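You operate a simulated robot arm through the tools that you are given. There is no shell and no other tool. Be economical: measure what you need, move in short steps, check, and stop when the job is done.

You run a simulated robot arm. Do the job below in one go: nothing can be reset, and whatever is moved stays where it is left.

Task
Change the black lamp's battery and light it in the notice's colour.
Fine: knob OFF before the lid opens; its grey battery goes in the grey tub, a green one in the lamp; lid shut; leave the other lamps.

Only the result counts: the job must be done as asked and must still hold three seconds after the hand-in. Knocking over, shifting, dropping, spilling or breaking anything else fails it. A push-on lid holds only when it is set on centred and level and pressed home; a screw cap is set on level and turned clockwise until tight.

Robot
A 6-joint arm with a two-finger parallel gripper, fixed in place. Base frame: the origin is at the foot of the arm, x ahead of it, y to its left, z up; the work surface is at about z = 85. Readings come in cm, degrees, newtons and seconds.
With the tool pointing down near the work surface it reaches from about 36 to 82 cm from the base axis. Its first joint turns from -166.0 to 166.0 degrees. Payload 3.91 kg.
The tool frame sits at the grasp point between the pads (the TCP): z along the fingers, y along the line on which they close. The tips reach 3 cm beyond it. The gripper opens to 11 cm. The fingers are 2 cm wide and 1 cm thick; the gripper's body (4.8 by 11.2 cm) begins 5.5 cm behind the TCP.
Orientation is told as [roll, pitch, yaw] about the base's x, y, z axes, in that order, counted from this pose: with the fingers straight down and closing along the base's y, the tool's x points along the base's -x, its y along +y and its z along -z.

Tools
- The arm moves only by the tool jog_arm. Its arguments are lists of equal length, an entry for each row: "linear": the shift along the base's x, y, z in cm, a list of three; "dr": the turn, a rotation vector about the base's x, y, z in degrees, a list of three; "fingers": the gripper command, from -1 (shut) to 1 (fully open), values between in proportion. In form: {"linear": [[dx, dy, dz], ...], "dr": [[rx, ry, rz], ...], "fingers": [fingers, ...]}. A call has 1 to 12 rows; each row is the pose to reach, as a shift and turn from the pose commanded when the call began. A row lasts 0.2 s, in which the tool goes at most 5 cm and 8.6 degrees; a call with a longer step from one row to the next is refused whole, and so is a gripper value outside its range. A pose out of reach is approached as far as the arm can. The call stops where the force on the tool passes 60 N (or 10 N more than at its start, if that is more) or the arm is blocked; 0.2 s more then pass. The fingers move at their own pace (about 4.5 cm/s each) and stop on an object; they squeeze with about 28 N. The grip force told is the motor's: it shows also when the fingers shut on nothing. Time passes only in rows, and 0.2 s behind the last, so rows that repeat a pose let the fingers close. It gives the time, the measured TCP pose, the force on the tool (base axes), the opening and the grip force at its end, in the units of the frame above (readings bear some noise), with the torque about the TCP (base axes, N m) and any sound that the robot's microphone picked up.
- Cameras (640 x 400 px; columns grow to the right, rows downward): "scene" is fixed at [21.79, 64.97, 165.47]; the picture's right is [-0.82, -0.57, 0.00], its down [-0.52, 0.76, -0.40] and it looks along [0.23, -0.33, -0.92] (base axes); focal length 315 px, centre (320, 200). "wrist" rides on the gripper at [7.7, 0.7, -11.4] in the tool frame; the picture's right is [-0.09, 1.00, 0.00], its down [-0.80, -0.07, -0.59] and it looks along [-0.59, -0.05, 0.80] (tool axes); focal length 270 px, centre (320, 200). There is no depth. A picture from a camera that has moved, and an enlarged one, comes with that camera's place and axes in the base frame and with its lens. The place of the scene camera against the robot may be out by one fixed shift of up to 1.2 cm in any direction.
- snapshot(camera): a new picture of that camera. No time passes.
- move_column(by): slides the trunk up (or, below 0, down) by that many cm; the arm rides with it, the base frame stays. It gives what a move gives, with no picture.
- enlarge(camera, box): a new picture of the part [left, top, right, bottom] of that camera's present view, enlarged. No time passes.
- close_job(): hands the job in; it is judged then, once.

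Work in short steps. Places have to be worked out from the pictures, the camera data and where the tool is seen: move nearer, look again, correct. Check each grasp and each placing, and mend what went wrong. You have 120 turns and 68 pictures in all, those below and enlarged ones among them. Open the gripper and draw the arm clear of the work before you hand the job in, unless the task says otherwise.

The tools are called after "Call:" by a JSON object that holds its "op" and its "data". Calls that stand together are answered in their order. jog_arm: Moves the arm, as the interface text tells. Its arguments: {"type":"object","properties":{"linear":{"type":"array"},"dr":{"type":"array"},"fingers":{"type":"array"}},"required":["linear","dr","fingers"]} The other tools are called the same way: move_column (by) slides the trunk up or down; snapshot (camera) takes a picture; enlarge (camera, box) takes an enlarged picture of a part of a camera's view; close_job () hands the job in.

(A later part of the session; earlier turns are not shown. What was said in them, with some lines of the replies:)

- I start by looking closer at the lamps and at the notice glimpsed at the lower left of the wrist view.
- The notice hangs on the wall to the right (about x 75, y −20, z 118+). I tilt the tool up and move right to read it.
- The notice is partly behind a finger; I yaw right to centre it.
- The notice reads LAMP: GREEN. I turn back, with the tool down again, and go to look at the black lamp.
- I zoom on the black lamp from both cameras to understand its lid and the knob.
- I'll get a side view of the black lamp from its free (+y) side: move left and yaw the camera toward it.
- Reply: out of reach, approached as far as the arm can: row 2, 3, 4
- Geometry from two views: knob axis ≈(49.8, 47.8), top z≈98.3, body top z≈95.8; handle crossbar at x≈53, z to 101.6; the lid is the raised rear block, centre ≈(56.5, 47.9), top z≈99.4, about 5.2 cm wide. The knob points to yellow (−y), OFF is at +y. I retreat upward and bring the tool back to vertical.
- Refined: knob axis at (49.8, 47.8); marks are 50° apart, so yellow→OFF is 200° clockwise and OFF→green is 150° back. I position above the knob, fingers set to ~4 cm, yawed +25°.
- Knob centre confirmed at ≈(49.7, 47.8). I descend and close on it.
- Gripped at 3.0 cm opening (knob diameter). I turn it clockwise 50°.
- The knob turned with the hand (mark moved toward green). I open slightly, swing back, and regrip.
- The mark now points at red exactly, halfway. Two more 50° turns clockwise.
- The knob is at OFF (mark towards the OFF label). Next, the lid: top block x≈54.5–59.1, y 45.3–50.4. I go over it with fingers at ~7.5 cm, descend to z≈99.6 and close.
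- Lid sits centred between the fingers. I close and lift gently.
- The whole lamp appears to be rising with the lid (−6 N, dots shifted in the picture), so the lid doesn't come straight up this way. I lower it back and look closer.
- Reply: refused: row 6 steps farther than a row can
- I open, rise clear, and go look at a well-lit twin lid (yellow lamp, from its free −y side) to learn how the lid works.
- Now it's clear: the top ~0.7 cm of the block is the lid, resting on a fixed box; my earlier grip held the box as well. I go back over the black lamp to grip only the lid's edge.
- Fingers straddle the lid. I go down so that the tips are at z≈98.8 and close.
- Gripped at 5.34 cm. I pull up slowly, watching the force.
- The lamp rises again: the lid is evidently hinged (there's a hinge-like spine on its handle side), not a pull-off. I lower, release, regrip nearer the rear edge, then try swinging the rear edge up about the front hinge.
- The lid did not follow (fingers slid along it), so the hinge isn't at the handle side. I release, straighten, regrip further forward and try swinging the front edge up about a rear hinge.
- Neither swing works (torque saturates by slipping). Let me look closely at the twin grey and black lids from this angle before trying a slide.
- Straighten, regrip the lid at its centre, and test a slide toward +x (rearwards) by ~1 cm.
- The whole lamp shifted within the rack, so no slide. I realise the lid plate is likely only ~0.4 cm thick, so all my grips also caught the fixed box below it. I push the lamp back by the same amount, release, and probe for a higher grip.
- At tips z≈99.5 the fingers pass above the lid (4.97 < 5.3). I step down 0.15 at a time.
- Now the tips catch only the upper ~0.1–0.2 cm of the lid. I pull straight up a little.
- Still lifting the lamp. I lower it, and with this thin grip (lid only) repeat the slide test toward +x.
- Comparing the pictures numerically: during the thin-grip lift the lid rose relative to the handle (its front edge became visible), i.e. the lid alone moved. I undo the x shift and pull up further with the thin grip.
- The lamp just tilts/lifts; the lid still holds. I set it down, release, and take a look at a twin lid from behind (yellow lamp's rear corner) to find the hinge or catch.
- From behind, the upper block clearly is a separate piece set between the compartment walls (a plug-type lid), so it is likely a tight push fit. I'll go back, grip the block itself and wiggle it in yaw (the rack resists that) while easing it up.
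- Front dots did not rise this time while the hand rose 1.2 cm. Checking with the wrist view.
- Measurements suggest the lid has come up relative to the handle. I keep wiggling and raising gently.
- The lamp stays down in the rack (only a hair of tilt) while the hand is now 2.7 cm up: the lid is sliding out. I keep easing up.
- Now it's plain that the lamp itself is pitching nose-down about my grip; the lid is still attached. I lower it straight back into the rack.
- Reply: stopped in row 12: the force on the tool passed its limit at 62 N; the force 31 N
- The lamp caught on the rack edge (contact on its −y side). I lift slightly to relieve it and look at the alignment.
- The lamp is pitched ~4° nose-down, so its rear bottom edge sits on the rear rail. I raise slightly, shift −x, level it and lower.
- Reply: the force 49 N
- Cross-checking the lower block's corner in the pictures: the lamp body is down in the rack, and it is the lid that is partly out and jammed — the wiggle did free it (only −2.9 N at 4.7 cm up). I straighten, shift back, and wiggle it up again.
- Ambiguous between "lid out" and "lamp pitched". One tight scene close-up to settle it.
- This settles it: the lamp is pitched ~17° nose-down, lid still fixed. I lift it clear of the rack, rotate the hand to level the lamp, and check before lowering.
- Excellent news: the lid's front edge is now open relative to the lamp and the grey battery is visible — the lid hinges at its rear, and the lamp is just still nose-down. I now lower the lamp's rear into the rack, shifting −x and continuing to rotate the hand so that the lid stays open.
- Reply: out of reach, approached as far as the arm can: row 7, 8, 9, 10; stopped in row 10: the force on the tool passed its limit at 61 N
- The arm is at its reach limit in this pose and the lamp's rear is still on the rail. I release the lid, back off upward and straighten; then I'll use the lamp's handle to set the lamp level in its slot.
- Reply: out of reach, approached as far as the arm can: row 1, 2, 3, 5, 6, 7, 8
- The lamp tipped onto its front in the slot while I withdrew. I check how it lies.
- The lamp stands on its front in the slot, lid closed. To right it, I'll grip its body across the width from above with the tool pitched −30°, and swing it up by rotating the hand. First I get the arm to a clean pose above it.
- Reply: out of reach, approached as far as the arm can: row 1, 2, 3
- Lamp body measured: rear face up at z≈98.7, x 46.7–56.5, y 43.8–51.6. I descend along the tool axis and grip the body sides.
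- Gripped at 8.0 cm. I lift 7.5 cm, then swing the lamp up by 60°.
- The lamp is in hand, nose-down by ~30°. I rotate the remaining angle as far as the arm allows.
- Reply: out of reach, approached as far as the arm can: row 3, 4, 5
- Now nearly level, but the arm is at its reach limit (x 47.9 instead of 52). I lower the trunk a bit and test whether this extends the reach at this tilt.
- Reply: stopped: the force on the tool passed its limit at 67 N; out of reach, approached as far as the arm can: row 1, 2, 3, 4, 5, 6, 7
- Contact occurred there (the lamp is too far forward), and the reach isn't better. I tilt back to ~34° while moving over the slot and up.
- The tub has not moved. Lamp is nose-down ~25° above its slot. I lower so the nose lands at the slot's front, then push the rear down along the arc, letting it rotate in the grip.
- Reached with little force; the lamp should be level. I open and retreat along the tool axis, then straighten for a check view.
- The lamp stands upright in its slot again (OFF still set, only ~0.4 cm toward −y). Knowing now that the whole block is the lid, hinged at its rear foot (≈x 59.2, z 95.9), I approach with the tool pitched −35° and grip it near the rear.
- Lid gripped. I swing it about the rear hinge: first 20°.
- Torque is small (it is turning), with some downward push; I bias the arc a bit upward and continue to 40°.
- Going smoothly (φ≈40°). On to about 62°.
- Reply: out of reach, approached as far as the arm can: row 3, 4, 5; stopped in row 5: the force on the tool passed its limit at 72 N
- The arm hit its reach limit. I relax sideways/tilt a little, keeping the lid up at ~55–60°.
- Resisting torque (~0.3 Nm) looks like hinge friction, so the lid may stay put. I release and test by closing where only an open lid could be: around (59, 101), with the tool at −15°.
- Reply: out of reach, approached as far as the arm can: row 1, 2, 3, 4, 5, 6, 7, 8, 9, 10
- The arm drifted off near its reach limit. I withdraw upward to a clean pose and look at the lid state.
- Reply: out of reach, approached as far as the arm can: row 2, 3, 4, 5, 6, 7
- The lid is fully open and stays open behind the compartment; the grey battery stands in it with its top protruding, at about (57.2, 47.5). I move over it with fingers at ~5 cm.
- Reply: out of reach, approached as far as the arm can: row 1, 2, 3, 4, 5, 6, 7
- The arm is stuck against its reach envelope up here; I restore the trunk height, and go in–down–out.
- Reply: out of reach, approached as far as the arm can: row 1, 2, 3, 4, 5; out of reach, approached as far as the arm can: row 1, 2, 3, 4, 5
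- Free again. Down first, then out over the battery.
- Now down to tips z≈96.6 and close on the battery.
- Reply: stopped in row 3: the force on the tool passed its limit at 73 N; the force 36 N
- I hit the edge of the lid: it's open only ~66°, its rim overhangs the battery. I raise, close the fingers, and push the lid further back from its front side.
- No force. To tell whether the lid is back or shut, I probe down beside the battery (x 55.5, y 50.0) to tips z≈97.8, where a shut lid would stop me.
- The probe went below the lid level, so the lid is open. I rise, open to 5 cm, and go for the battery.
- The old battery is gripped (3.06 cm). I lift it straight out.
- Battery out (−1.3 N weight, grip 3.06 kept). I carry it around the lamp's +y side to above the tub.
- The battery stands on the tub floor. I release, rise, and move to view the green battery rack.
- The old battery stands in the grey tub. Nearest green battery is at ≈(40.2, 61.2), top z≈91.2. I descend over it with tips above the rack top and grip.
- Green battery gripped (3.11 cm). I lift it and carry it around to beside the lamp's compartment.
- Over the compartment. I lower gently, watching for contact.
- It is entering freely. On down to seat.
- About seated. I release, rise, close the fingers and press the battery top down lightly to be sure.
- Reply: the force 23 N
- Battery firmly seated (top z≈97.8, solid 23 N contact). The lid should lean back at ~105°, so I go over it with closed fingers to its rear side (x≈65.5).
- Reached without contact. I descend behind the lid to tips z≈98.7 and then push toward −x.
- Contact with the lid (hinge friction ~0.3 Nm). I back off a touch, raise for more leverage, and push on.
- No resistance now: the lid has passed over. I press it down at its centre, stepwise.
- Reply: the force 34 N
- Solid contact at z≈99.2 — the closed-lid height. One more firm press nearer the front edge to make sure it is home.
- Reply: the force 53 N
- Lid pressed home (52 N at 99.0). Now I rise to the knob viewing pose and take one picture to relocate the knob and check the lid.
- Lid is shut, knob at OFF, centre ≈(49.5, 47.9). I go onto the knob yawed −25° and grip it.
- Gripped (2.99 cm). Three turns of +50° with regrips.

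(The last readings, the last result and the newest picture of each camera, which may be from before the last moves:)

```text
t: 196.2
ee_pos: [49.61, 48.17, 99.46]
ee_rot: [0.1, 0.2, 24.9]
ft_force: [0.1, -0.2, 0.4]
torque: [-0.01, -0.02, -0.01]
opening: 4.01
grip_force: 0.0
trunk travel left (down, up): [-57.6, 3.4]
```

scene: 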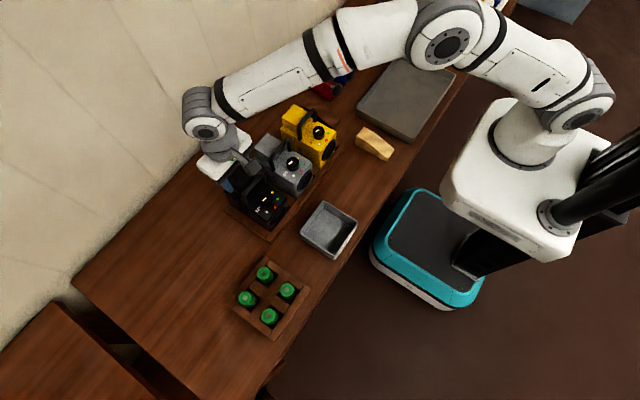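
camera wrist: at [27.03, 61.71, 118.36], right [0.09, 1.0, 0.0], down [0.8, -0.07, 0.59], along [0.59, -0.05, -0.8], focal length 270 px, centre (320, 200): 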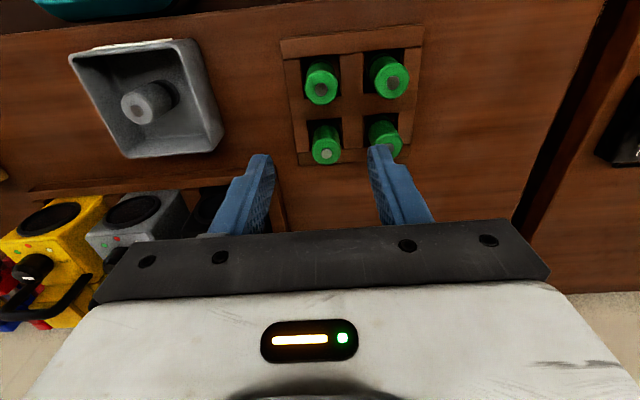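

All turns done. I rise, yaw back to 0 at the same viewing pose, and use the last picture to verify.

Call:
{"op": "jog_arm", "data": {"linear": [[0, 0, 2], [0, 0, 5], [0, 0, 8], [-1, -0.3, 9], [-2, -0.3, 10]], "dr": [[0, 0, 0], [0, 0, -7], [0, 0, -14], [0, 0, -20], [0, 0, -25]], "fingers": [-0.27, -0.27, 0.2, 0.5, 0.5]}}

Call:
{"op": "enlarge", "data": {"camera": "wrist", "box": [210, 40, 430, 235]}}

```text
t: 197.4
ee_pos: [47.56, 47.69, 109.74]
ee_rot: [0.1, 0.1, -0.1]
ft_force: [0.6, 0.4, -1.0]
torque: [0.01, -0.04, 0.02]
opening: 8.26
grip_force: 0.1
trunk travel left (down, up): [-57.6, 3.4]
```

```text
2.05 times, centred on (320, 138) of wrist
camera zoom: at [39.87, 48.43, 121.27], right [0.09, 1.0, 0.0], down [0.8, -0.07, 0.59], along [0.59, -0.05, -0.81], focal length 554 px, centre (320, 328)
```

zoom: 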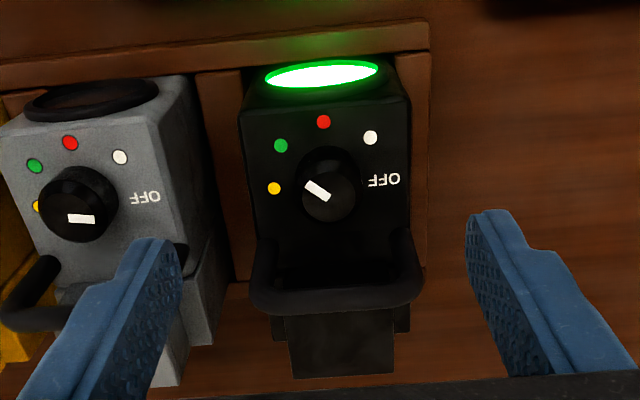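

The lamp glows green, the knob points to green, and the lid is shut. I draw the arm clear with the gripper open.

Call:
{"op": "jog_arm", "data": {"linear": [[-3, -1, 3], [-6, -2, 6], [-10, -3, 9], [-13, -4, 12]], "dr": [[0, 0, 0], [0, 0, 0], [0, 0, 0], [0, 0, 0]], "fingers": [1, 1, 1, 1]}}

Call:
{"op": "close_job", "data": {}}

```text
refused: row 3 steps farther than a row can; nothing moved
```

```text
The job is handed in.
```

The job is handed in. The black lamp has a green battery, its lid is shut and it glows green as the notice asks; the old grey battery is in the grey tub.

- **Arm not drawn clear:** my last withdrawal move was refused, so I handed in with the gripper open about 10 cm above the lamp.
- **Lamp tipped over:** while I was working out how the lid opens, the black lamp fell onto its front in its slot. I stood it back up, and it now sits within about 0.3 cm of where it was.
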